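You operate a simulated robot arm through the tools that you are given. There is no shell and no other tool.

Carry out the task below with a simulated robot arm. There is one attempt and no reset: what you move stays moved.

Task
Turn the four pots on top of the pot bench, tags to the aisle.
Fine: each stays on its square and keeps its tag.

It is judged by the outcome, as a careful person would: the job done as asked, and still so three seconds after it is handed in. It fails if anything else is knocked over, pushed out of place, dropped, spilled or broken.

Robot
A 6-joint arm with a two-finger gripper, fixed in place. Base frame: the origin is on the floor under the middle of its stand, x ahead of it, y to its left, z up; the work surface is at about z = 0.742. Readings come in m, rad, newtons and seconds.
With the tool pointing down near the work surface it reaches from about 0.34 to 0.68 m from the base axis. Its first joint turns from -1.152 to 1.152 rad. Payload 2.45 kg.
The tool frame sits at the grasp point between the pads (the TCP): z along the fingers, y along the line on which they close. The tips reach 0.03 m beyond it. The gripper opens to 0.106 m; its body begins 0.079 m behind the TCP.
Orientation is that of the tool frame in the base frame, as a unit quaternion [x, y, z, w]. With the fingers straight down and closing along the base's y, the tool's x points along the base's -x, its y along +y and its z along -z.

Tools
- The arm moves only by the tool arm_command. Its argument "rows" is a list of rows, each an object of numbers (a shift or turn left out is 0, a gripper value left out holds the last): "dx", "dy", "dz": the shift along the tool's x, y, z in units of 40 mm (1.0 is 40 mm); "ax", "ay", "az": the turn, a rotation vector about the tool's x, y, z in units of 6 degrees (1.0 is 6 degrees); "gripper": the closure, from 0 (fully open) to 1 (shut). In form: [{"dx": .., "dy": .., "dz": .., "ax": .., "ay": .., "az": .., "gripper": ..}, ...]. A call has 1 to 20 rows; each row shifts and turns the commanded pose from where the row before left it, along the tool's axes as they then stand. A call with a number of a shift or a turn outside -1 to 1 is refused whole. Each row takes 0.2 s and may step no farther than 0.05 m and 0.15 rad from the row before; otherwise, or with a gripper value out of range, the whole call is refused. A pose out of reach is approached as far as the arm can. The call stops where the force on the tool passes 40 N (or 10 N more than at its start, if that is more) or the arm is blocked; 0.2 s more then pass. Each finger travels about 0.153 m/s and halts on what it meets, pressing with about 21 N; the grip force reading is that of the motor and also rises with nothing between the fingers. The clock runs only during rows and for 0.2 s after the last one: add rows that do not move to give the fingers time. The reply holds the time, the measured pose of the TCP, the force on the tool along the base axes, the opening and the grip force, in the units named above and with some noise, with the torque about the TCP (base axes, N m) and any sound that the robot's microphone picked up.
- Cameras (640 x 400 px; columns grow to the right, rows downward): "scene" is fixed at [0.0586, 0.4244, 1.3894]; the picture's right is [-0.70, -0.71, 0.00], its down [-0.52, 0.51, -0.69] and it looks along [0.49, -0.48, -0.73] (base axes); focal length 271 px, centre (320, 200). "wrist" rides on the gripper at [0.076, -0.002, -0.106] in the tool frame; the picture's right is [0.02, 1.00, 0.00], its down [-0.78, 0.02, -0.62] and it looks along [-0.62, 0.01, 0.78] (tool axes); focal length 247 px, centre (320, 200). There is no depth. A picture from a camera that has moved, and an enlarged one, comes with that camera's place and axes in the base frame and with its lens.
- snapshot(camera): a new picture of that camera. It takes no simulated time.
- zoom(camera, box): a new picture of the part [left, top, right, bottom] of that camera's present view, enlarged. It takes no simulated time.
- sign_off(): hands the job in; it is judged then, once.

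Places have to be worked out from the pictures, the camera data and where the tool is seen. Open the gripper and draw the arm clear of the work before you hand the job in, unless the task says otherwise.

The tools are called after "Emit:" as name(argument=value, ...) on one line, values as JSON. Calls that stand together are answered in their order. arm_command: Moves the arm, as the interface text tells. Its arguments: {"type":"object","properties":{"rows":{"type":"array","items":{"type":"object","properties":{"dx":{"type":"number"},"dy":{"type":"number"},"dz":{"type":"number"},"ax":{"type":"number"},"ay":{"type":"number"},"az":{"type":"number"},"gripper":{"type":"number"}}}}},"required":["rows"]} The other tools are called the same way: snapshot (camera) takes a picture; zoom (camera, box) takes an enlarged picture of a part of a camera's view; sign_off () hands the job in.

At the start:

```text
time_s: 0.0
ee_pos: [0.4071, -0.0897, 1.0844]
tcp_rot: [0.0, 1.0, 0.0, 0.0]
force: [-0.8, 0.2, -0.3]
torque: [-0.01, 0.02, 0.02]
grip_width: 0.1059
grip_force: 0.1
```

scene: 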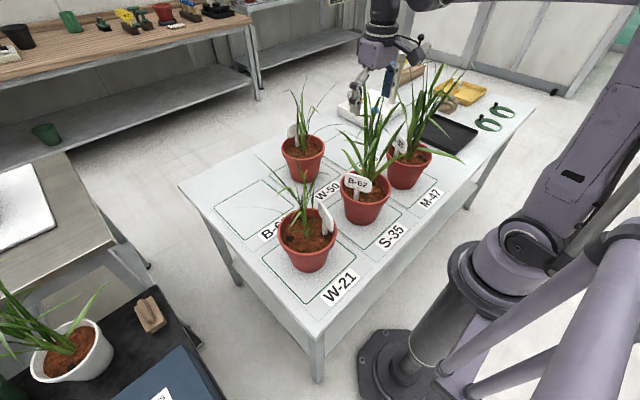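
wrist: 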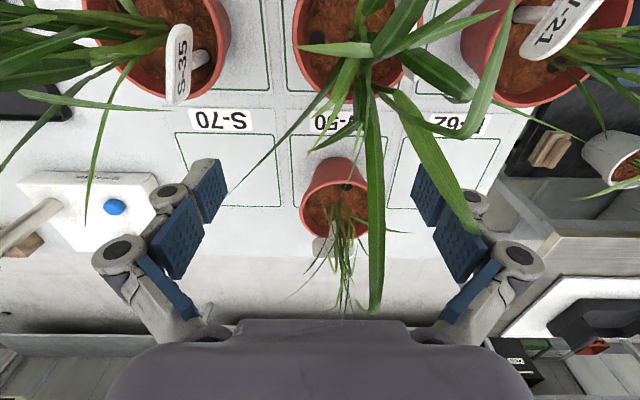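

I start by looking closely at both views to find the pots, tags, squares and anything that tells which side the aisle is.

Emit:
zoom(camera="scene", box=[180, 60, 500, 300])

Emit:
snapshot(camera="wrist")

Emit:
zoom(camera="wrist", box=[0, 0, 640, 260])

Emit:
zoom(camera="scene", box=[0, 0, 320, 200])

```text
1.67 times, centred on (340, 180) of scene
camera zoom: at [0.0586, 0.4244, 1.3894], right [-0.7, -0.71, 0.0], down [-0.52, 0.51, -0.69], along [0.49, -0.48, -0.73], focal length 451 px, centre (287, 233)
```

zoom: 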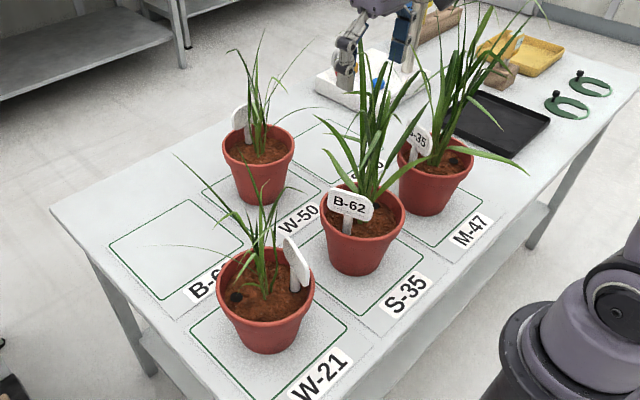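

```text
taken
camera wrist: at [0.3301, -0.0919, 1.1897], right [-0.02, 1.0, 0.0], down [0.78, 0.02, 0.62], along [0.62, 0.01, -0.78], focal length 247 px, centre (320, 200)
```

wrist: 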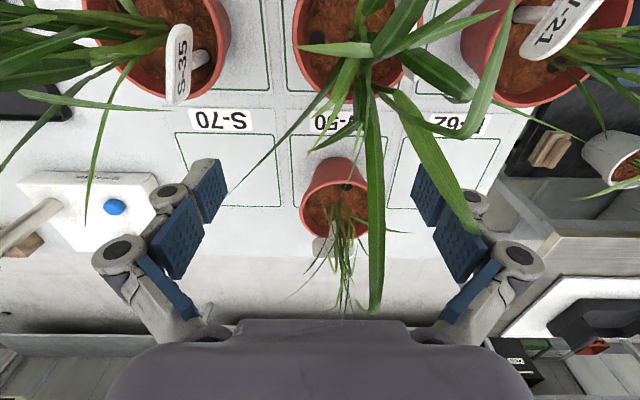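

```text
1.00 times, centred on (320, 130) of wrist (not enlarged: the box is as wide or as high as the picture)
camera zoom: at [0.3301, -0.0919, 1.1897], right [-0.02, 1.0, 0.0], down [0.78, 0.02, 0.62], along [0.62, 0.01, -0.78], focal length 247 px, centre (320, 270)
```

zoom: 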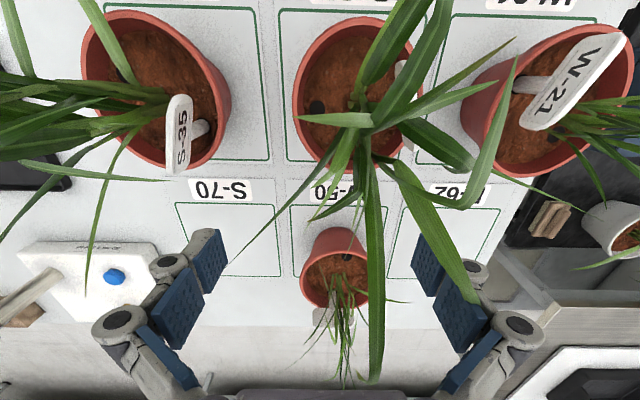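

```text
2.00 times, centred on (160, 100) of scene
camera zoom: at [0.0586, 0.4244, 1.3894], right [-0.7, -0.71, 0.0], down [-0.52, 0.51, -0.69], along [0.49, -0.48, -0.73], focal length 542 px, centre (640, 400)
```

zoom: 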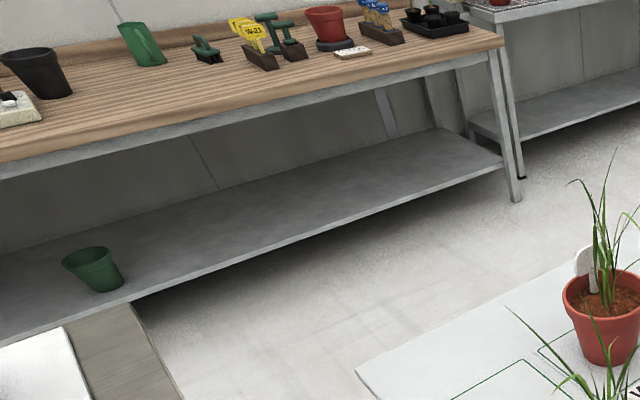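

The wrist view shows two rows of squares and four pots of about 0.13–0.14 m rim. I still don't know which side is the aisle, so I tilt the tool up in free air to look out over the far (+x) side.

Emit:
arm_command(rows=[{"dz": -0.5}, {"dz": -0.5}, {"ay": -1}, {"ay": -1}, {"ay": -1}, {"ay": -1}, {"ay": -1}, {"ay": -1}])

Emit:
snapshot(camera="wrist")

Emit:
snapshot(camera="scene")

```text
time_s: 1.8
ee_pos: [0.4063, -0.0904, 1.1242]
tcp_rot: [0.001, 0.951, -0.001, 0.31]
force: [-1.0, 0.0, 0.3]
torque: [-0.03, 0.0, -0.01]
grip_width: 0.1059
grip_force: 0.1
```

```text
taken
camera wrist: at [0.2822, -0.0921, 1.165], right [-0.02, 1.0, -0.01], down [0.27, 0.02, 0.96], along [0.96, 0.01, -0.27], focal length 247 px, centre (320, 200)
```

wrist: 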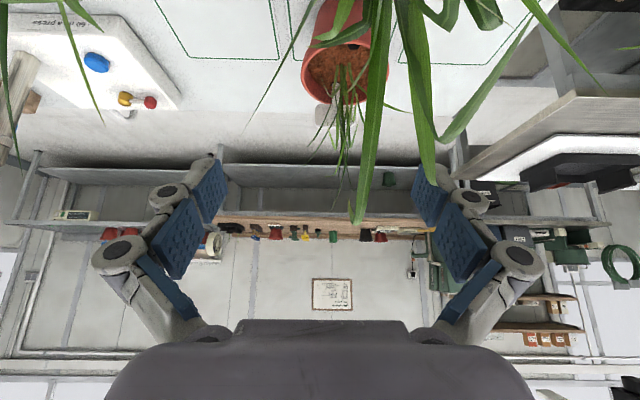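

```text
taken
```

scene: 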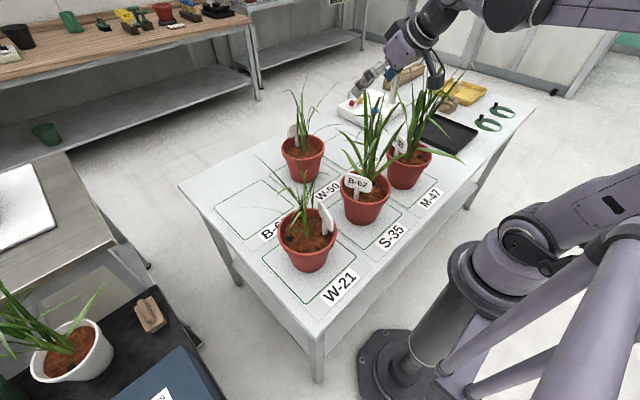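

There is a notice on the far wall; I zoom into it and other details on that side.

Emit:
zoom(camera="wrist", box=[296, 270, 368, 315])

Emit:
zoom(camera="wrist", box=[200, 150, 440, 300])

Emit:
zoom(camera="wrist", box=[440, 150, 640, 400])

Emit:
zoom(camera="wrist", box=[0, 150, 240, 400])

```text
8.89 times, centred on (332, 292) of wrist
camera zoom: at [0.2822, -0.0921, 1.165], right [-0.02, 1.0, -0.01], down [0.27, 0.02, 0.96], along [0.96, 0.01, -0.27], focal length 2195 px, centre (213, -622)
```

zoom: 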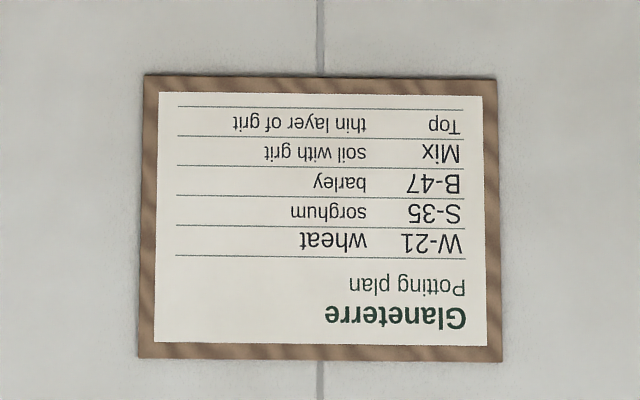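

```text
2.67 times, centred on (320, 225) of wrist
camera zoom: at [0.2822, -0.0921, 1.165], right [-0.02, 1.0, -0.01], down [0.27, 0.02, 0.96], along [0.96, 0.01, -0.27], focal length 659 px, centre (320, 133)
```

zoom: 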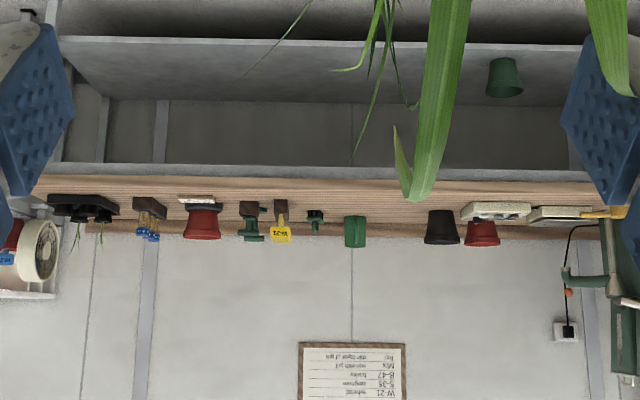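

```text
1.60 times, centred on (540, 275) of wrist
camera zoom: at [0.2822, -0.0921, 1.165], right [-0.02, 1.0, -0.01], down [0.27, 0.02, 0.96], along [0.96, 0.01, -0.27], focal length 395 px, centre (-32, 80)
```

zoom: 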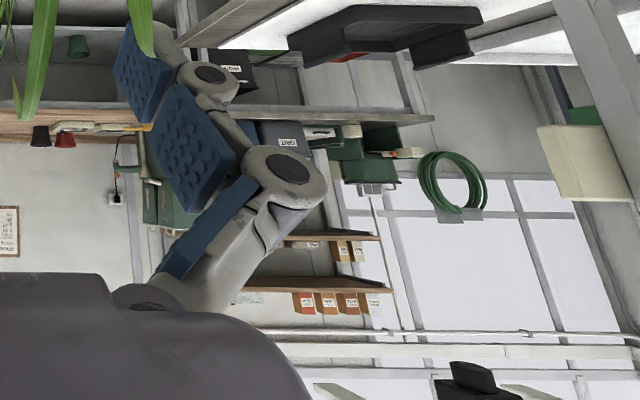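

```text
1.60 times, centred on (120, 275) of wrist
camera zoom: at [0.2822, -0.0921, 1.165], right [-0.02, 1.0, -0.01], down [0.27, 0.02, 0.96], along [0.96, 0.01, -0.27], focal length 395 px, centre (640, 80)
```

zoom: 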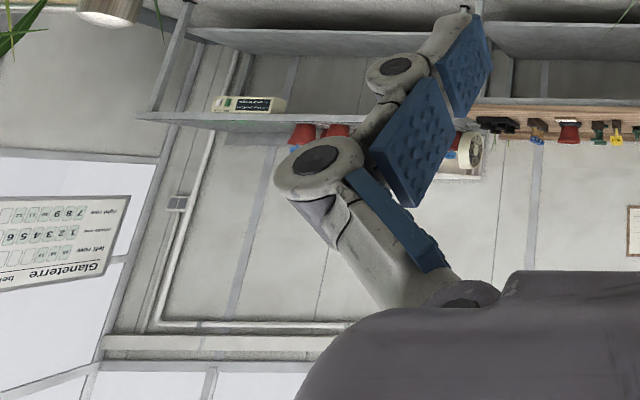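

A plan board hangs toward the -y end. I yaw the camera to the right in place to read it.

Emit:
arm_command(rows=[{"ax": 0.588, "az": 0.809}, {"ax": 0.588, "az": 0.809}, {"ax": 0.588, "az": 0.809}, {"ax": 0.588, "az": 0.809}, {"ax": 0.588, "az": 0.809}, {"ax": 0.588, "az": 0.809}, {"ax": 0.588, "az": 0.809}, {"ax": 0.588, "az": 0.809}])

Emit:
snapshot(camera="wrist")

```text
time_s: 3.6
ee_pos: [0.4059, -0.0897, 1.1242]
tcp_rot: [0.388, 0.868, -0.127, 0.283]
force: [-0.5, 0.0, 0.3]
torque: [0.0, 0.02, -0.03]
grip_width: 0.1059
grip_force: 0.1
```

```text
taken
camera wrist: at [0.3222, 0.0006, 1.1648], right [0.73, 0.68, -0.01], down [0.19, -0.19, 0.96], along [0.65, -0.71, -0.27], focal length 247 px, centre (320, 200)
```

wrist: 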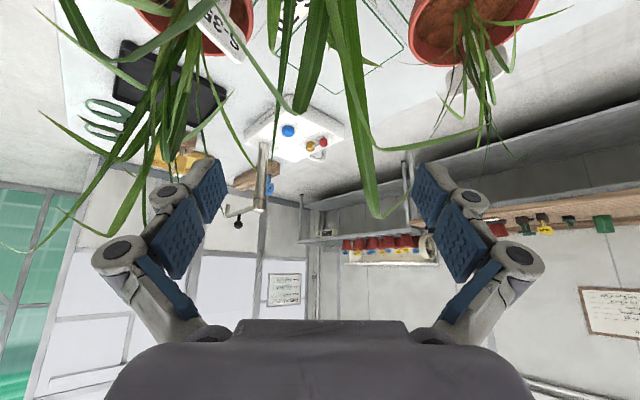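

The plan board is now in view below the centre; I zoom into it.

Emit:
zoom(camera="wrist", box=[256, 265, 316, 312])

Emit:
zoom(camera="wrist", box=[0, 0, 320, 200])

Emit:
zoom(camera="wrist", box=[300, 0, 640, 200])

Emit:
zoom(camera="wrist", box=[0, 180, 240, 400])

```text
8.51 times, centred on (286, 288) of wrist
camera zoom: at [0.3222, 0.0006, 1.1648], right [0.73, 0.68, -0.01], down [0.19, -0.19, 0.96], along [0.65, -0.71, -0.27], focal length 2102 px, centre (609, -553)
```

zoom: 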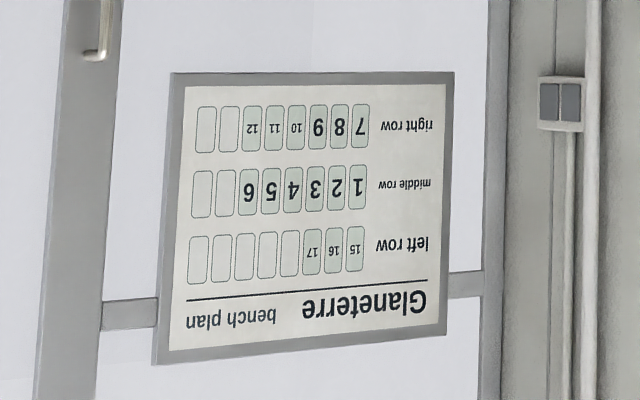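

```text
2.00 times, centred on (160, 100) of wrist
camera zoom: at [0.3222, 0.0006, 1.1648], right [0.73, 0.68, -0.01], down [0.19, -0.19, 0.96], along [0.65, -0.71, -0.27], focal length 494 px, centre (640, 400)
```

zoom: 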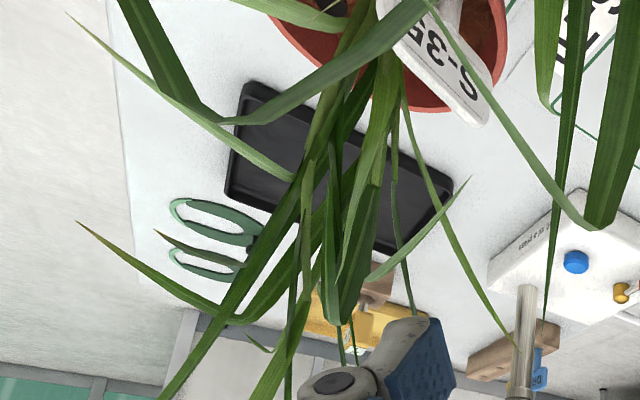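

```text
1.88 times, centred on (470, 100) of wrist
camera zoom: at [0.3222, 0.0006, 1.1648], right [0.73, 0.68, -0.01], down [0.19, -0.19, 0.96], along [0.65, -0.71, -0.27], focal length 465 px, centre (38, 388)
```

zoom: 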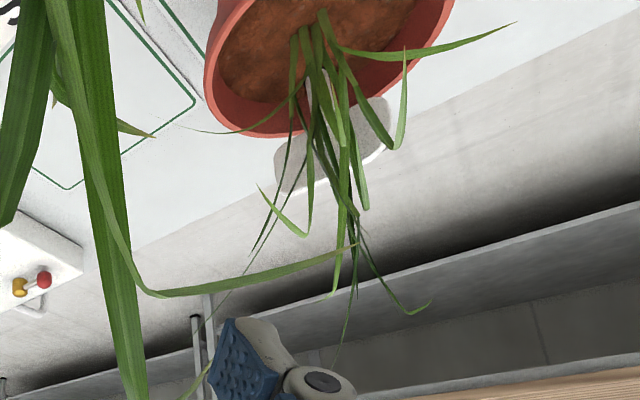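

```text
1.82 times, centred on (120, 290) of wrist
camera zoom: at [0.3222, 0.0006, 1.1648], right [0.73, 0.68, -0.01], down [0.19, -0.19, 0.96], along [0.65, -0.71, -0.27], focal length 449 px, centre (684, 36)
```

zoom: 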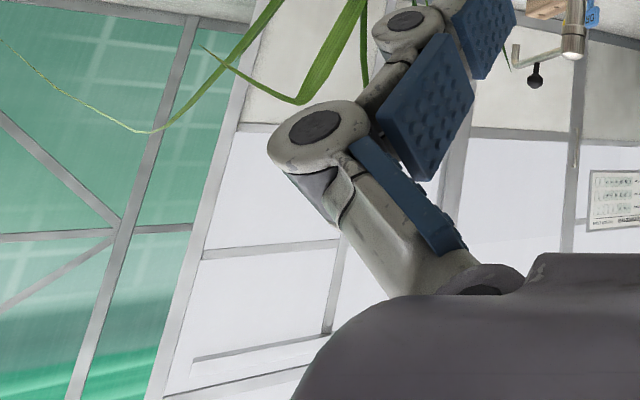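

The board only shows bench numbers; a green curtain doorway lies in the -y direction around the robot's own x. I keep yawing to see the doorway and then the floor behind the robot.

Emit:
arm_command(rows=[{"ax": 0.588, "az": 0.809}, {"ax": 0.588, "az": 0.809}, {"ax": 0.588, "az": 0.809}, {"ax": 0.588, "az": 0.809}, {"ax": 0.588, "az": 0.809}, {"ax": 0.588, "az": 0.809}, {"ax": 0.588, "az": 0.809}, {"ax": 0.588, "az": 0.809}])

Emit:
snapshot(camera="wrist")

Emit:
snapshot(camera="scene")

```text
time_s: 5.4
ee_pos: [0.4078, -0.0892, 1.1243]
tcp_rot: [0.707, 0.636, -0.23, 0.206]
force: [-0.1, 0.9, -0.2]
torque: [0.01, 0.02, 0.02]
grip_width: 0.106
grip_force: 0.0
```

```text
taken
camera wrist: at [0.4182, 0.0343, 1.1648], right [1.0, -0.09, -0.01], down [-0.01, -0.27, 0.96], along [-0.09, -0.96, -0.27], focal length 247 px, centre (320, 200)
```

wrist: 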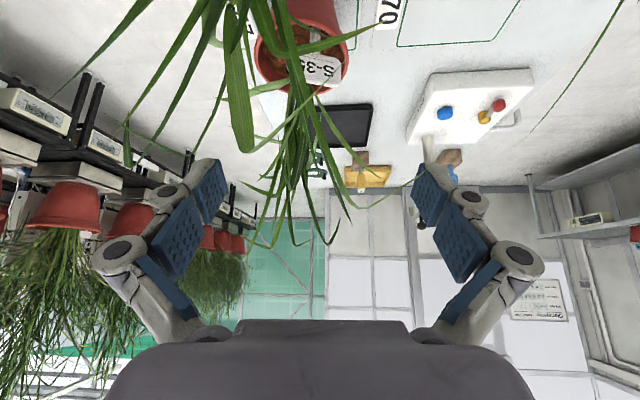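

```text
taken
```

scene: 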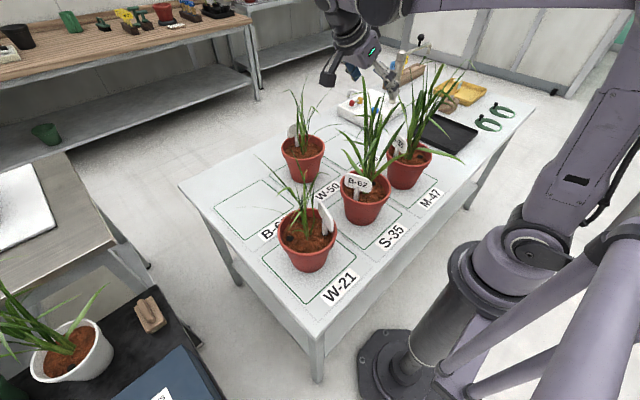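

Behind the robot there are weighing benches with plants, and a green door. I zoom in here, then continue to turn.

Emit:
zoom(camera="wrist", box=[0, 40, 330, 360])

Emit:
zoom(camera="wrist", box=[200, 80, 560, 320])

Emit:
arm_command(rows=[{"ax": 0.588, "az": 0.809}, {"ax": 0.588, "az": 0.809}, {"ax": 0.588, "az": 0.809}, {"ax": 0.588, "az": 0.809}, {"ax": 0.588, "az": 0.809}, {"ax": 0.588, "az": 0.809}, {"ax": 0.588, "az": 0.809}])

Emit:
snapshot(camera="wrist")

```text
1.25 times, centred on (165, 200) of wrist
camera zoom: at [0.4182, 0.0343, 1.1648], right [1.0, -0.09, -0.01], down [-0.01, -0.27, 0.96], along [-0.09, -0.96, -0.27], focal length 309 px, centre (514, 200)
```

zoom: 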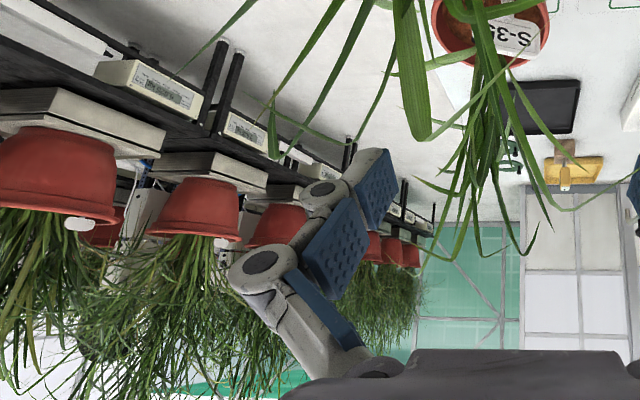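

```text
1.67 times, centred on (380, 200) of wrist
camera zoom: at [0.4182, 0.0343, 1.1648], right [1.0, -0.09, -0.01], down [-0.01, -0.27, 0.96], along [-0.09, -0.96, -0.27], focal length 412 px, centre (220, 200)
```

zoom: 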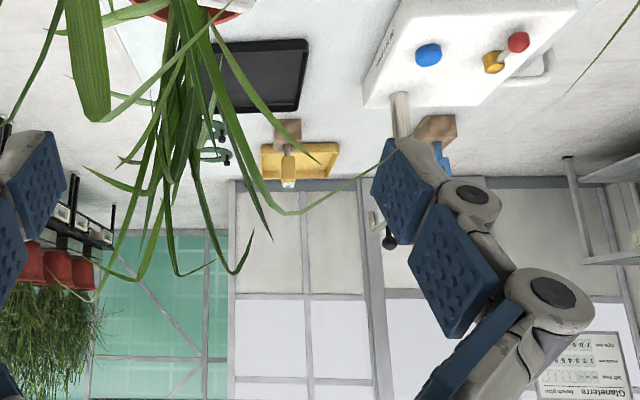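

```text
time_s: 7.0
ee_pos: [0.407, -0.0922, 1.1255]
tcp_rot: [0.889, 0.342, -0.285, 0.113]
force: [0.1, -0.5, -0.5]
torque: [0.01, 0.01, -0.05]
grip_width: 0.106
grip_force: 0.0
```

```text
taken
camera wrist: at [0.4965, -0.0086, 1.1661], right [0.68, -0.73, -0.01], down [-0.2, -0.19, 0.96], along [-0.7, -0.65, -0.28], focal length 247 px, centre (320, 200)
```

wrist: 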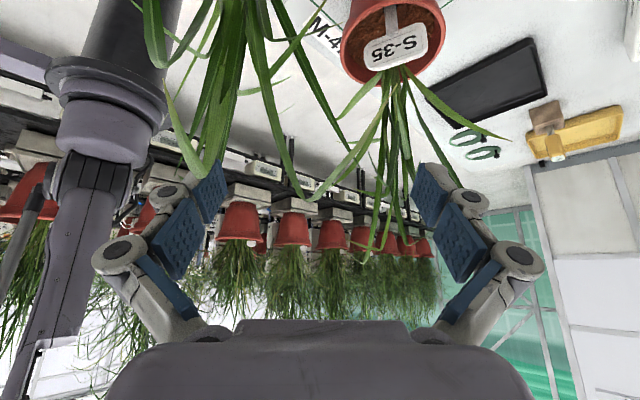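

I zoom in on the scale row behind the robot and on the floor there for tags and markings.

Emit:
zoom(camera="wrist", box=[180, 100, 460, 270])

Emit:
zoom(camera="wrist", box=[0, 60, 240, 260])

Emit:
zoom(camera="wrist", box=[300, 0, 640, 200])

Emit:
zoom(camera="wrist", box=[400, 120, 640, 400])

```text
2.29 times, centred on (320, 185) of wrist
camera zoom: at [0.4965, -0.0086, 1.1661], right [0.68, -0.73, -0.01], down [-0.2, -0.19, 0.96], along [-0.7, -0.65, -0.28], focal length 564 px, centre (320, 234)
```

zoom: 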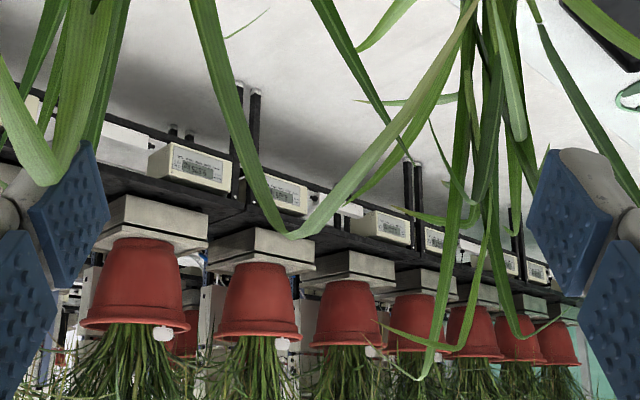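

```text
2.00 times, centred on (120, 160) of wrist
camera zoom: at [0.4965, -0.0086, 1.1661], right [0.68, -0.73, -0.01], down [-0.2, -0.19, 0.96], along [-0.7, -0.65, -0.28], focal length 494 px, centre (720, 280)
```

zoom: 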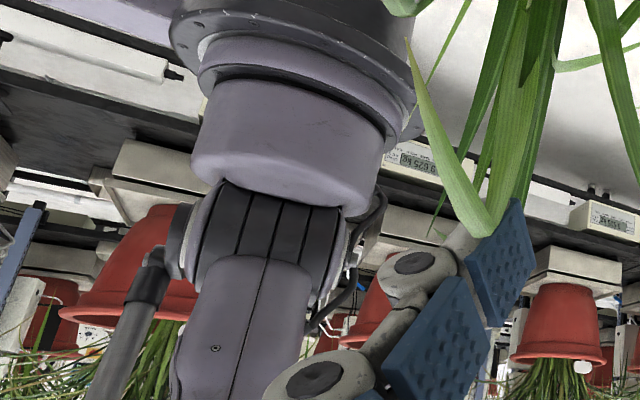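

```text
1.88 times, centred on (470, 100) of wrist
camera zoom: at [0.4965, -0.0086, 1.1661], right [0.68, -0.73, -0.01], down [-0.2, -0.19, 0.96], along [-0.7, -0.65, -0.28], focal length 465 px, centre (38, 388)
```

zoom: 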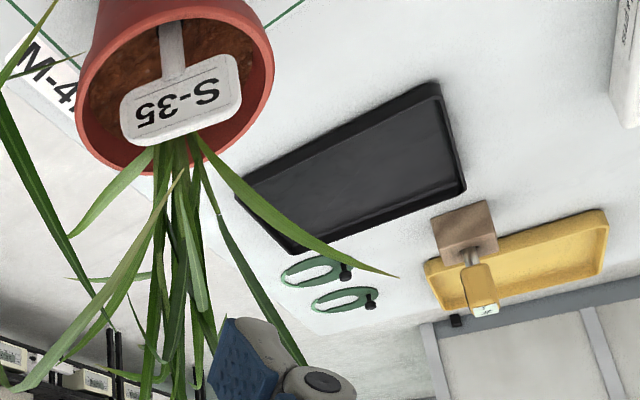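

```text
1.43 times, centred on (520, 260) of wrist
camera zoom: at [0.4965, -0.0086, 1.1661], right [0.68, -0.73, -0.01], down [-0.2, -0.19, 0.96], along [-0.7, -0.65, -0.28], focal length 353 px, centre (34, 114)
```

zoom: 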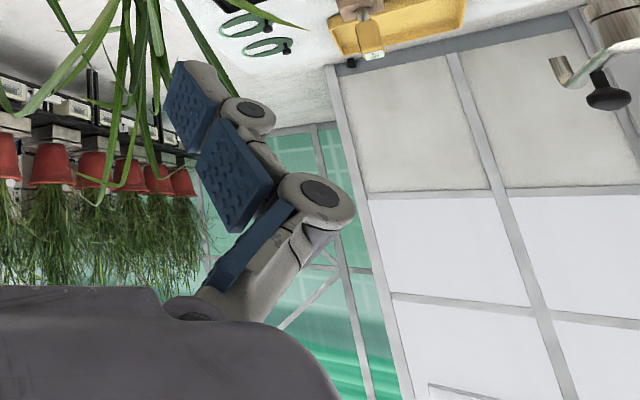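

The scale row behind the robot has displays, and white tags on its pots, facing this side. I continue turning to view straight back (-x) and then toward +y for any sign or floor mark.

Emit:
arm_command(rows=[{"ax": 0.588, "az": 0.809}, {"ax": 0.588, "az": 0.809}, {"ax": 0.588, "az": 0.809}, {"ax": 0.588, "az": 0.809}, {"ax": 0.588, "az": 0.809}, {"ax": 0.588, "az": 0.809}, {"ax": 0.588, "az": 0.809}])

Emit:
snapshot(camera="wrist")

Emit:
snapshot(camera="scene")

```text
time_s: 8.6
ee_pos: [0.3948, -0.1746, 1.1249]
tcp_rot: [0.971, 0.015, -0.236, 0.014]
force: [0.7, 0.1, 0.4]
torque: [0.03, 0.04, 0.03]
grip_width: 0.106
grip_force: 0.1
out of reach, approached as far as the arm can: row 1, 2, 3, 4, 5, 6, 7
```

```text
taken
camera wrist: at [0.5094, -0.1682, 1.1827], right [0.06, -1.0, 0.01], down [-0.41, -0.01, 0.91], along [-0.91, -0.05, -0.41], focal length 247 px, centre (320, 200)
```

wrist: 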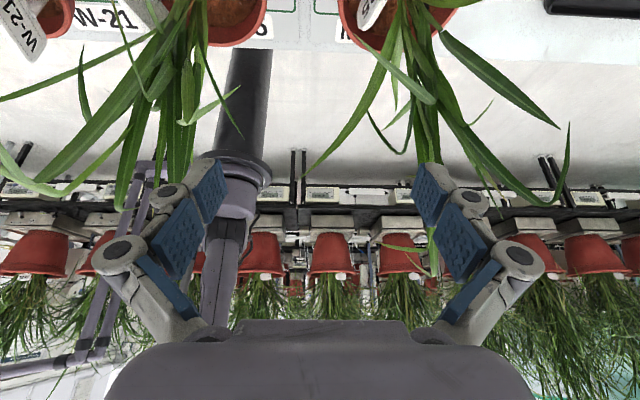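

```text
taken
```

scene: 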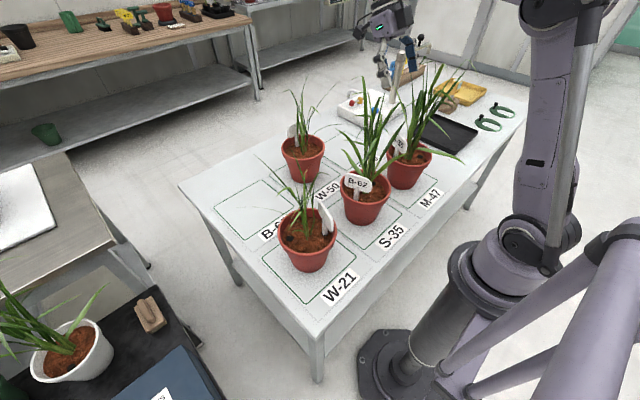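

Looking straight back, I zoom in on the scale row to see how its tags face.

Emit:
zoom(camera="wrist", box=[220, 160, 460, 310])

Emit:
zoom(camera="wrist", box=[0, 160, 240, 310])

Emit:
zoom(camera="wrist", box=[0, 0, 480, 110])

```text
2.67 times, centred on (340, 235) of wrist
camera zoom: at [0.5094, -0.1682, 1.1827], right [0.06, -1.0, 0.01], down [-0.41, -0.01, 0.91], along [-0.91, -0.05, -0.41], focal length 659 px, centre (267, 107)
```

zoom: 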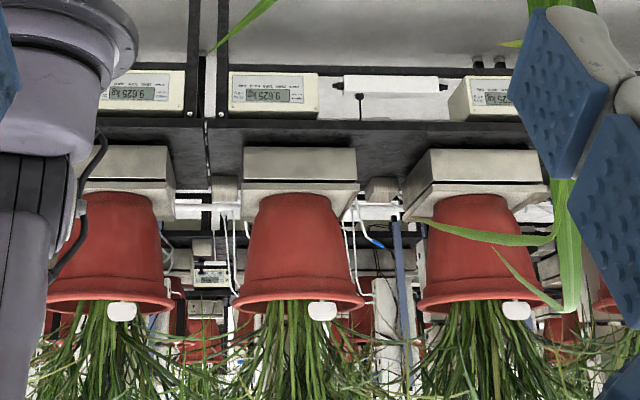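

```text
2.67 times, centred on (120, 235) of wrist
camera zoom: at [0.5094, -0.1682, 1.1827], right [0.06, -1.0, 0.01], down [-0.41, -0.01, 0.91], along [-0.91, -0.05, -0.41], focal length 659 px, centre (853, 107)
```

zoom: 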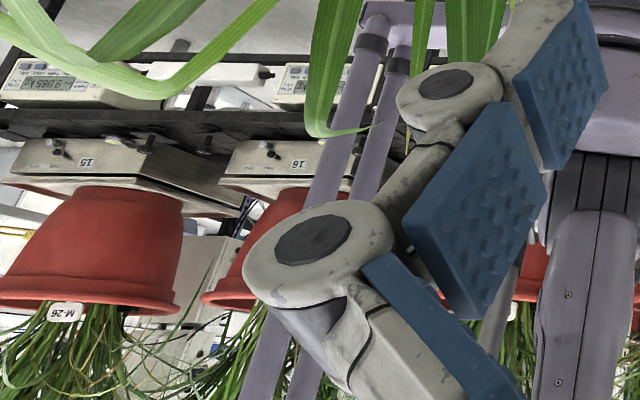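

```text
1.33 times, centred on (240, 55) of wrist
camera zoom: at [0.5094, -0.1682, 1.1827], right [0.06, -1.0, 0.01], down [-0.41, -0.01, 0.91], along [-0.91, -0.05, -0.41], focal length 329 px, centre (427, 393)
```

zoom: 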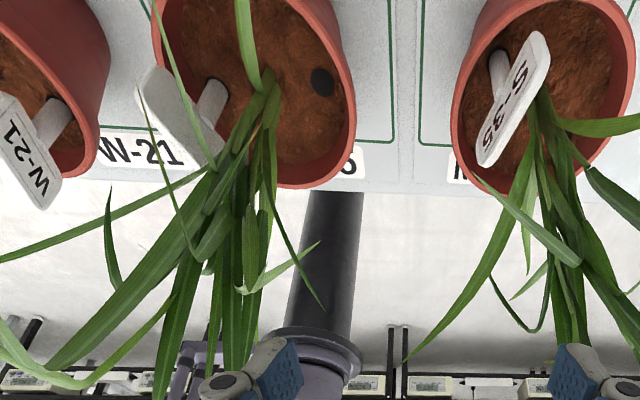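

All the tags on the left-row scale pots (numbers 15, 16…) face +x, into the passage where the robot stands; the square labels also read from that side and the door opens onto it, so the aisle is the robot's side (-x). Now I untilt the tool to look down on the pots from the far side and measure tag angles.

Emit:
arm_command(rows=[{"ay": 1}, {"ay": 1}, {"ay": 1}, {"ay": 1}])

Emit:
snapshot(camera="wrist")

```text
time_s: 9.6
ee_pos: [0.3932, -0.1745, 1.1232]
tcp_rot: [0.999, 0.016, -0.048, 0.005]
force: [-0.4, 0.3, 0.3]
torque: [0.01, 0.0, 0.02]
grip_width: 0.1059
grip_force: 0.0
```

```text
taken
camera wrist: at [0.4785, -0.1693, 1.2212], right [0.05, -1.0, 0.01], down [-0.72, -0.03, 0.69], along [-0.69, -0.04, -0.72], focal length 247 px, centre (320, 200)
```

wrist: 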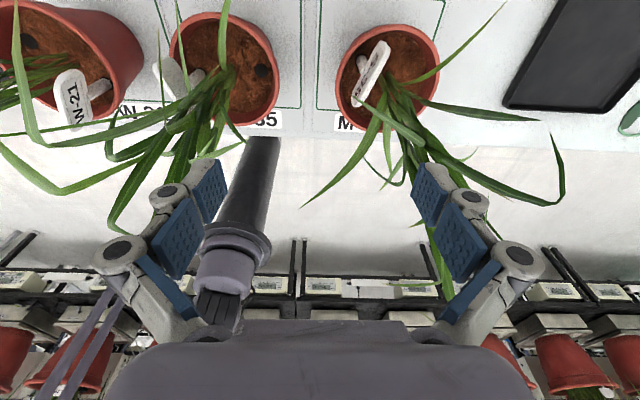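

The command tracks well; I level the tool and shift the camera back (+x) and toward +y for a top view of the three near pots.

Emit:
arm_command(rows=[{"ay": 0.9}, {"dx": 0.5, "dz": -0.5}, {"dx": 1, "dy": -0.7}, {"dx": 1, "dy": -0.7}, {"dx": 0.5, "dy": -0.7}])

Emit:
snapshot(camera="wrist")

Emit:
zoom(camera="wrist", box=[0, 0, 320, 200])

Emit:
zoom(camera="wrist", box=[240, 0, 560, 200])

```text
time_s: 10.8
ee_pos: [0.5141, -0.0881, 1.1409]
tcp_rot: [1.0, 0.016, -0.001, 0.004]
force: [0.1, -0.1, -0.6]
torque: [-0.01, 0.01, 0.0]
grip_width: 0.1062
grip_force: 0.1
```

```text
taken
camera wrist: at [0.5898, -0.0844, 1.2458], right [0.05, -1.0, 0.01], down [-0.78, -0.04, 0.62], along [-0.62, -0.04, -0.78], focal length 247 px, centre (320, 200)
```

wrist: 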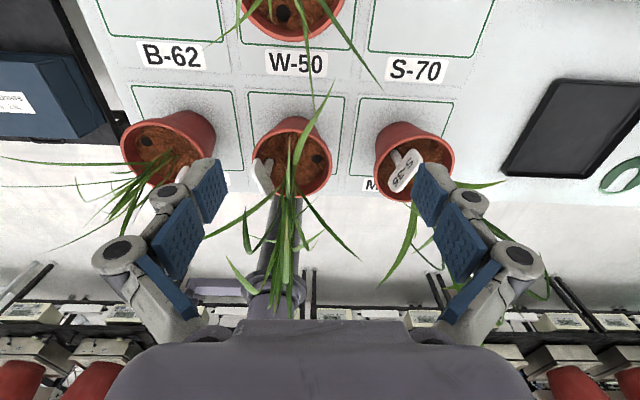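

```text
2.00 times, centred on (160, 100) of wrist
camera zoom: at [0.5898, -0.0844, 1.2458], right [0.05, -1.0, 0.01], down [-0.78, -0.04, 0.62], along [-0.62, -0.04, -0.78], focal length 494 px, centre (640, 400)
```

zoom: 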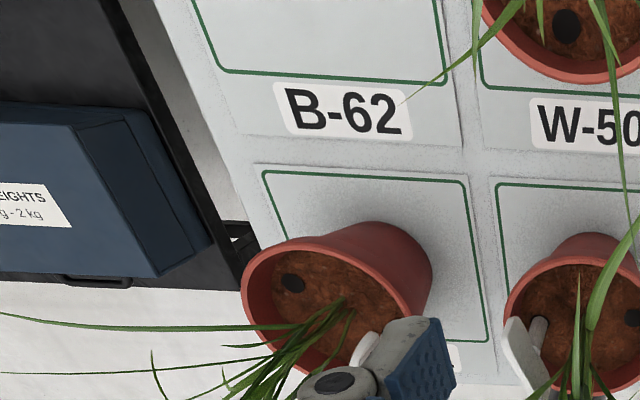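

```text
2.00 times, centred on (400, 100) of wrist
camera zoom: at [0.5898, -0.0844, 1.2458], right [0.05, -1.0, 0.01], down [-0.78, -0.04, 0.62], along [-0.62, -0.04, -0.78], focal length 494 px, centre (160, 400)
```

zoom: 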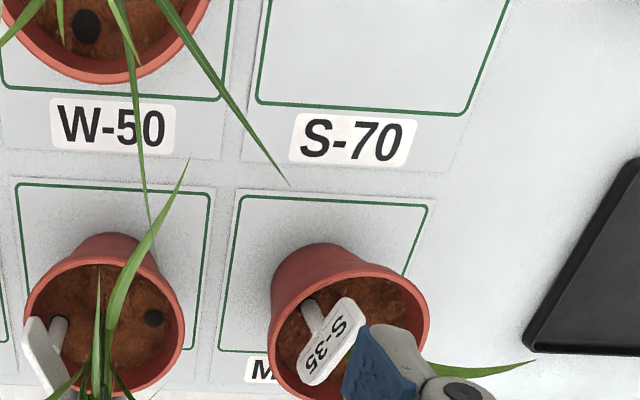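

From these views I put the pots' rim centres near A (0.366,0.172), B (0.362,-0.048), C (0.363,-0.264), D (0.613,-0.04), rim height ≈0.862 and radius ≈0.071, which is too wide to span, so I'll pinch the rim wall and swing it about the pot axis. I rotate the tool in place toward a pinch yaw for pot A.

Emit:
arm_command(rows=[{"az": -1}, {"az": -1}, {"az": -1}, {"az": -1}, {"az": -1}, {"az": -1}, {"az": -1}, {"az": -1}, {"az": -1}, {"az": -1}, {"az": -1}, {"az": -1}, {"az": -1}, {"az": -1}, {"az": -1}, {"az": -1}, {"az": -1}, {"az": -1}, {"az": -1}, {"az": -1}])

Emit:
snapshot(camera="wrist")

```text
time_s: 15.0
ee_pos: [0.5115, -0.0852, 1.1411]
tcp_rot: [0.485, 0.875, -0.005, 0.0]
force: [0.3, 0.3, -0.1]
torque: [0.02, -0.03, 0.05]
grip_width: 0.1059
grip_force: 0.1
```

```text
taken
camera wrist: at [0.4685, -0.0221, 1.2479], right [0.84, 0.55, -0.01], down [0.43, -0.65, 0.63], along [0.34, -0.53, -0.78], focal length 247 px, centre (320, 200)
```

wrist: 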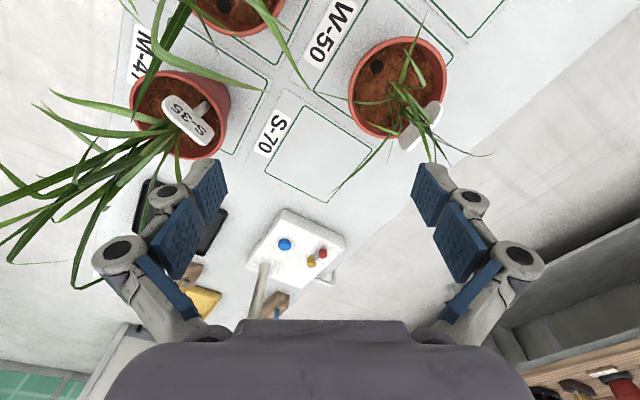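

This view shows pots C and D well; I zoom to measure their tags.

Emit:
zoom(camera="wrist", box=[320, 10, 500, 170])

Emit:
zoom(camera="wrist", box=[100, 30, 280, 190])

```text
2.50 times, centred on (410, 90) of wrist
camera zoom: at [0.4685, -0.0221, 1.2479], right [0.84, 0.55, -0.01], down [0.43, -0.65, 0.63], along [0.34, -0.53, -0.78], focal length 617 px, centre (95, 475)
```

zoom: 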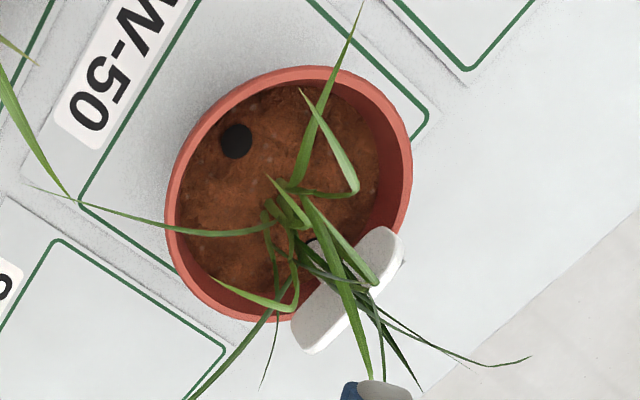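

```text
2.50 times, centred on (190, 110) of wrist
camera zoom: at [0.4685, -0.0221, 1.2479], right [0.84, 0.55, -0.01], down [0.43, -0.65, 0.63], along [0.34, -0.53, -0.78], focal length 617 px, centre (645, 425)
```

zoom: 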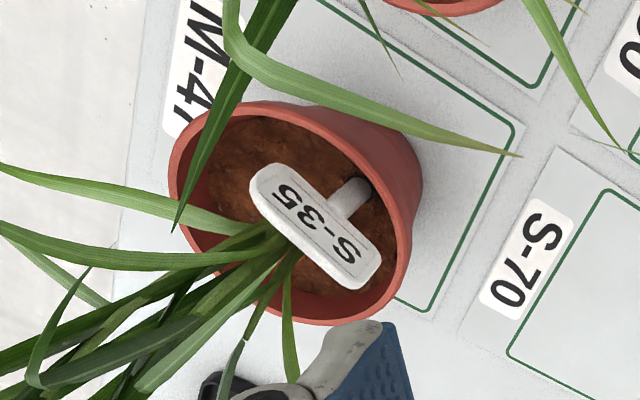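

Tag normals (from above, degrees from +x) come out near A 245°, B 105°, C 75°, D −20°, so turns of about −65°, +75°, +105° and −160° bring them to −x (180°). I travel high over pot A's far side with the gripper part-closed.

Emit:
arm_command(rows=[{"dz": -1, "gripper": 0.55}, {"dx": 0.92, "dy": 0.27}, {"dx": 0.92, "dy": 0.27}, {"dx": 0.92, "dy": 0.27}, {"dx": 0.92, "dy": 0.27}, {"dx": 0.92, "dy": 0.27}, {"dx": 0.92, "dy": 0.27}, {"dx": 0.92, "dy": 0.27}, {"dx": 0.92, "dy": 0.27}, {}])

Emit:
snapshot(camera="wrist")

Emit:
snapshot(camera="scene")

```text
time_s: 17.2
ee_pos: [0.431, 0.2095, 1.1809]
tcp_rot: [0.486, 0.874, -0.004, 0.0]
force: [0.6, -0.4, 0.7]
torque: [-0.01, 0.0, 0.01]
grip_width: 0.0474
grip_force: 0.1
```

```text
taken
camera wrist: at [0.3889, 0.2734, 1.2866], right [0.84, 0.55, -0.01], down [0.43, -0.65, 0.63], along [0.34, -0.53, -0.78], focal length 247 px, centre (320, 200)
```

wrist: 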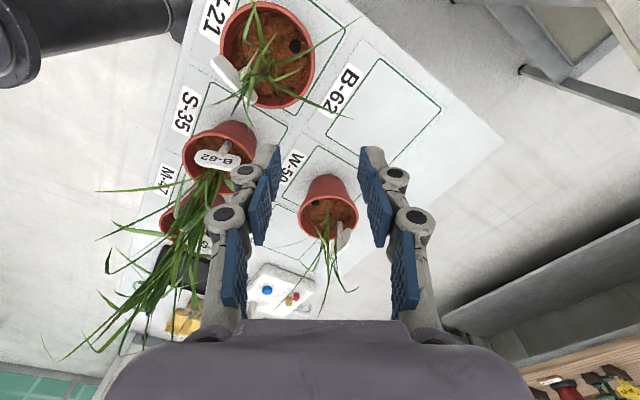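

```text
taken
```

scene: 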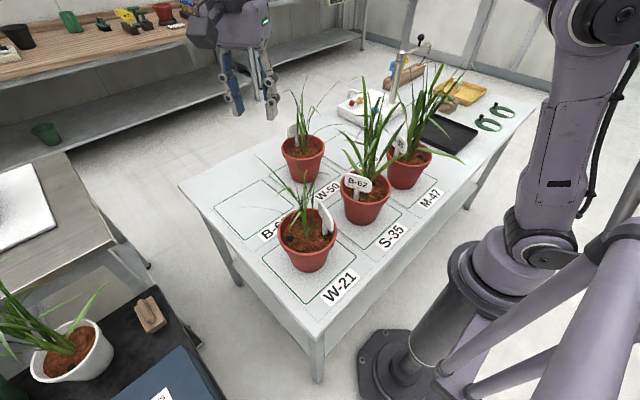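

Pot A is seen nearly from overhead here; I zoom on it to fix its rim centre, tag direction, and leaf positions.

Emit:
zoom(camera="wrist", box=[180, 0, 360, 120])

Emit:
zoom(camera="wrist", box=[150, 100, 380, 250])

Emit:
zoom(camera="scene", box=[240, 150, 400, 290])

```text
3.33 times, centred on (270, 60) of wrist
camera zoom: at [0.3889, 0.2734, 1.2866], right [0.84, 0.55, -0.01], down [0.43, -0.65, 0.63], along [0.34, -0.53, -0.78], focal length 823 px, centre (487, 667)
```

zoom: 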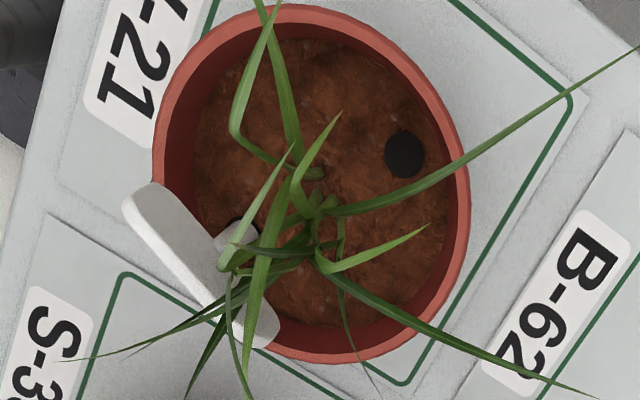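

```text
2.67 times, centred on (265, 175) of wrist
camera zoom: at [0.3889, 0.2734, 1.2866], right [0.84, 0.55, -0.01], down [0.43, -0.65, 0.63], along [0.34, -0.53, -0.78], focal length 659 px, centre (467, 267)
```

zoom: 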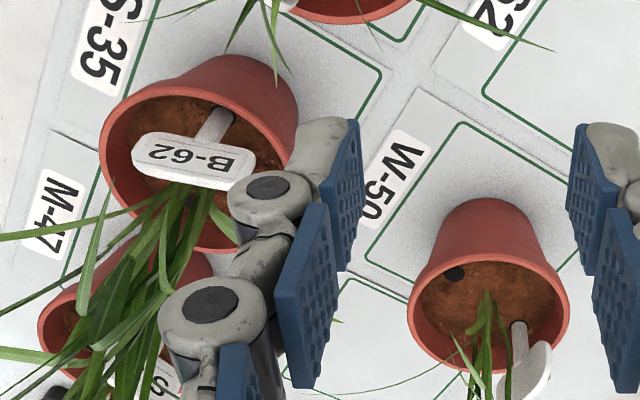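

```text
2.86 times, centred on (320, 220) of scene
camera zoom: at [0.0586, 0.4244, 1.3894], right [-0.7, -0.71, 0.0], down [-0.52, 0.51, -0.69], along [0.49, -0.48, -0.73], focal length 774 px, centre (320, 143)
```

zoom: 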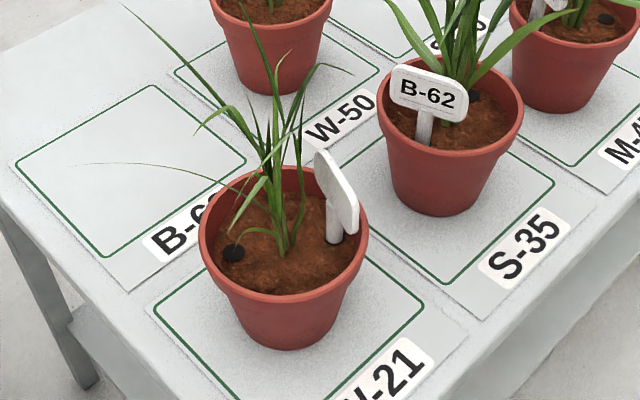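

Pot A's rim centre is about (0.353, 0.1755) and its tag normal is about 250°. A gap between leaves exists near φ≈12° on the rim, so I yaw to match, tilt the tool body 12° outward from the plant, and come down partway.

Emit:
arm_command(rows=[{"az": 1}, {"az": 1}, {"az": 1}, {"az": 0.33}, {"dx": -0.427, "dy": -0.244}, {"ax": 1}, {"ax": 1}, {"dy": 0.208, "dz": 0.978}, {"dy": 0.208, "dz": 0.978}, {"dy": 0.208, "dz": 0.978}, {"dy": 0.208, "dz": 0.978}, {"dy": 0.104, "dz": 0.489}, {}])

Emit:
snapshot(camera="wrist")

Emit:
zoom(camera="scene", box=[220, 80, 420, 290])

```text
time_s: 20.0
ee_pos: [0.4254, 0.1901, 0.9996]
tcp_rot: [0.626, 0.773, -0.087, -0.064]
force: [-0.6, 0.0, -0.6]
torque: [0.0, -0.01, 0.0]
grip_width: 0.0478
grip_force: 0.2
```

```text
taken
camera wrist: at [0.4285, 0.269, 1.1039], right [0.95, 0.22, -0.21], down [0.31, -0.73, 0.61], along [-0.02, -0.65, -0.76], focal length 247 px, centre (320, 200)
```

wrist: 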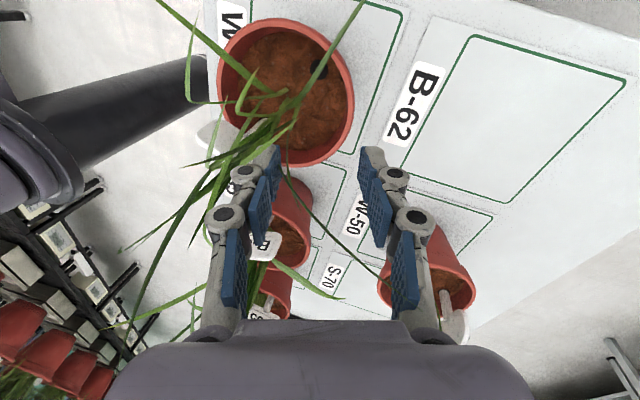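

```text
1.90 times, centred on (320, 185) of scene
camera zoom: at [0.0586, 0.4244, 1.3894], right [-0.7, -0.71, 0.0], down [-0.52, 0.51, -0.69], along [0.49, -0.48, -0.73], focal length 516 px, centre (320, 229)
```

zoom: 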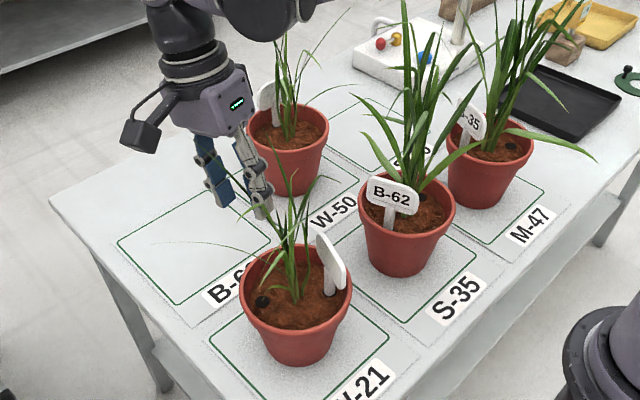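

I zoom to measure the rim at close range before the final descent.

Emit:
zoom(camera="wrist", box=[190, 0, 420, 180])

```text
2.22 times, centred on (305, 90) of wrist
camera zoom: at [0.4285, 0.269, 1.1039], right [0.95, 0.22, -0.21], down [0.31, -0.73, 0.61], along [-0.02, -0.65, -0.76], focal length 549 px, centre (353, 444)
```

zoom: 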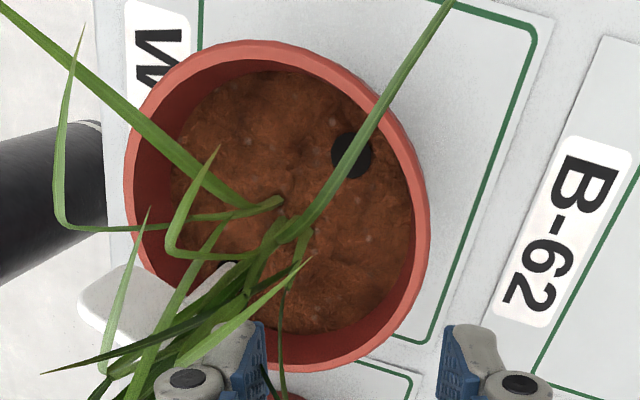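

The rim centre estimates agree within about 5 mm, (0.356,0.178), so the TCP is already close to over the wall with ±20 mm finger clearance. I descend to about z=0.92 and look again.

Emit:
arm_command(rows=[{"dy": 0.104, "dz": 0.489}, {"dy": 0.104, "dz": 0.489}, {"dy": 0.104, "dz": 0.489}, {"dy": 0.104, "dz": 0.489}, {}])

Emit:
snapshot(camera="wrist")

Emit:
zoom(camera="scene", box=[250, 120, 370, 290])

```text
time_s: 21.2
ee_pos: [0.4223, 0.1887, 0.921]
tcp_rot: [0.627, 0.771, -0.086, -0.064]
force: [-0.7, -0.1, 0.4]
torque: [0.02, -0.01, 0.02]
grip_width: 0.0475
grip_force: 0.1
```

```text
taken
camera wrist: at [0.4268, 0.2676, 1.0244], right [0.95, 0.22, -0.21], down [0.31, -0.73, 0.61], along [-0.02, -0.65, -0.76], focal length 247 px, centre (320, 200)
```

wrist: 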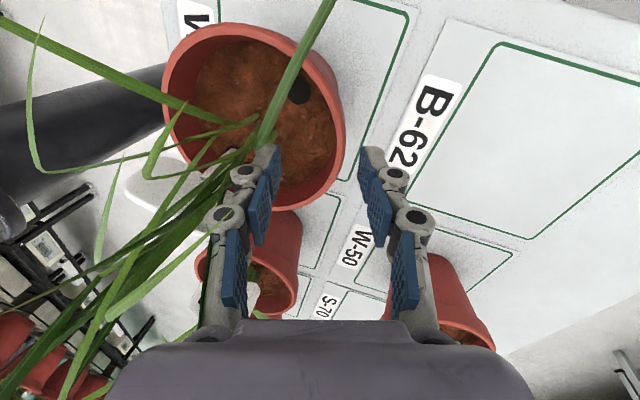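

```text
2.35 times, centred on (310, 205) of scene
camera zoom: at [0.0586, 0.4244, 1.3894], right [-0.7, -0.71, 0.0], down [-0.52, 0.51, -0.69], along [0.49, -0.48, -0.73], focal length 637 px, centre (344, 188)
```

zoom: 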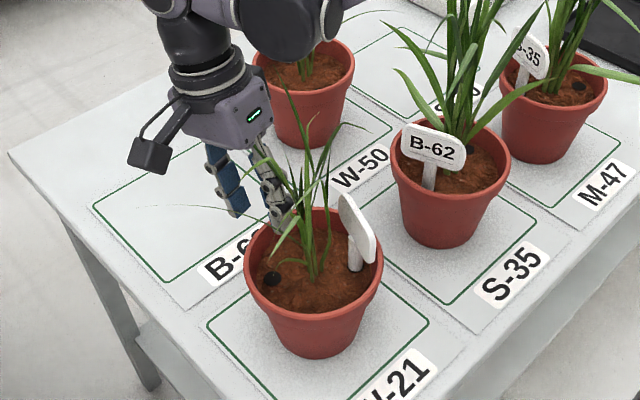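

The rim triangulates to z≈0.857 with its centre near (0.356,0.179). I move the last 45 mm down onto the wall at φ≈12° with the fingers still open and check for contact.

Emit:
arm_command(rows=[{"dx": 0.04, "dy": 0.13, "dz": 0.356}, {"dx": 0.04, "dy": 0.13, "dz": 0.356}, {"dx": 0.04, "dy": 0.13, "dz": 0.356}, {}])

Emit:
snapshot(camera="wrist")

Emit:
zoom(camera="scene", box=[250, 140, 370, 280])

```text
time_s: 22.2
ee_pos: [0.4275, 0.1963, 0.8767]
tcp_rot: [0.627, 0.771, -0.085, -0.065]
force: [-0.6, 0.1, -0.4]
torque: [-0.03, 0.01, 0.01]
grip_width: 0.0473
grip_force: 0.0
```

```text
taken
camera wrist: at [0.4315, 0.2754, 0.98], right [0.95, 0.22, -0.21], down [0.31, -0.73, 0.61], along [-0.02, -0.65, -0.76], focal length 247 px, centre (320, 200)
```

wrist: 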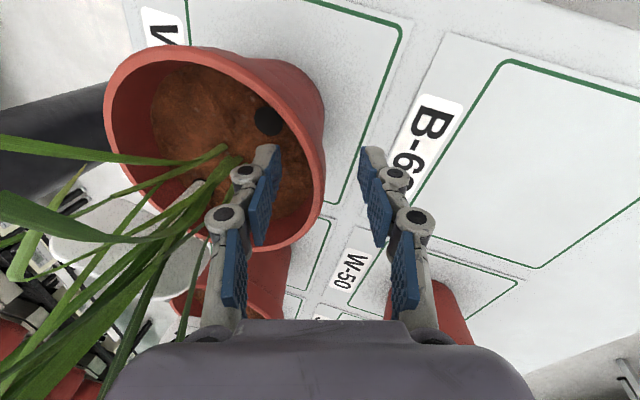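

```text
2.86 times, centred on (310, 210) of scene
camera zoom: at [0.0586, 0.4244, 1.3894], right [-0.7, -0.71, 0.0], down [-0.52, 0.51, -0.69], along [0.49, -0.48, -0.73], focal length 774 px, centre (349, 171)
```

zoom: 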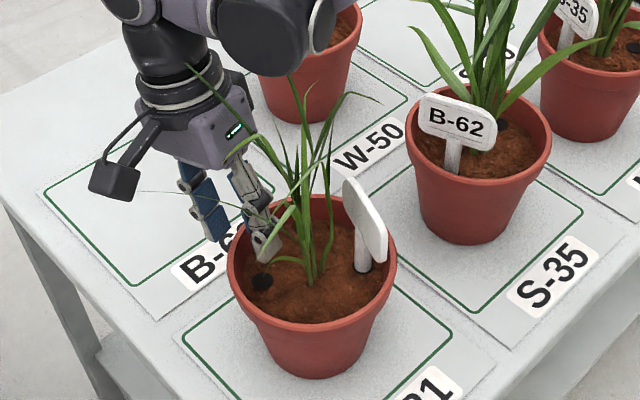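

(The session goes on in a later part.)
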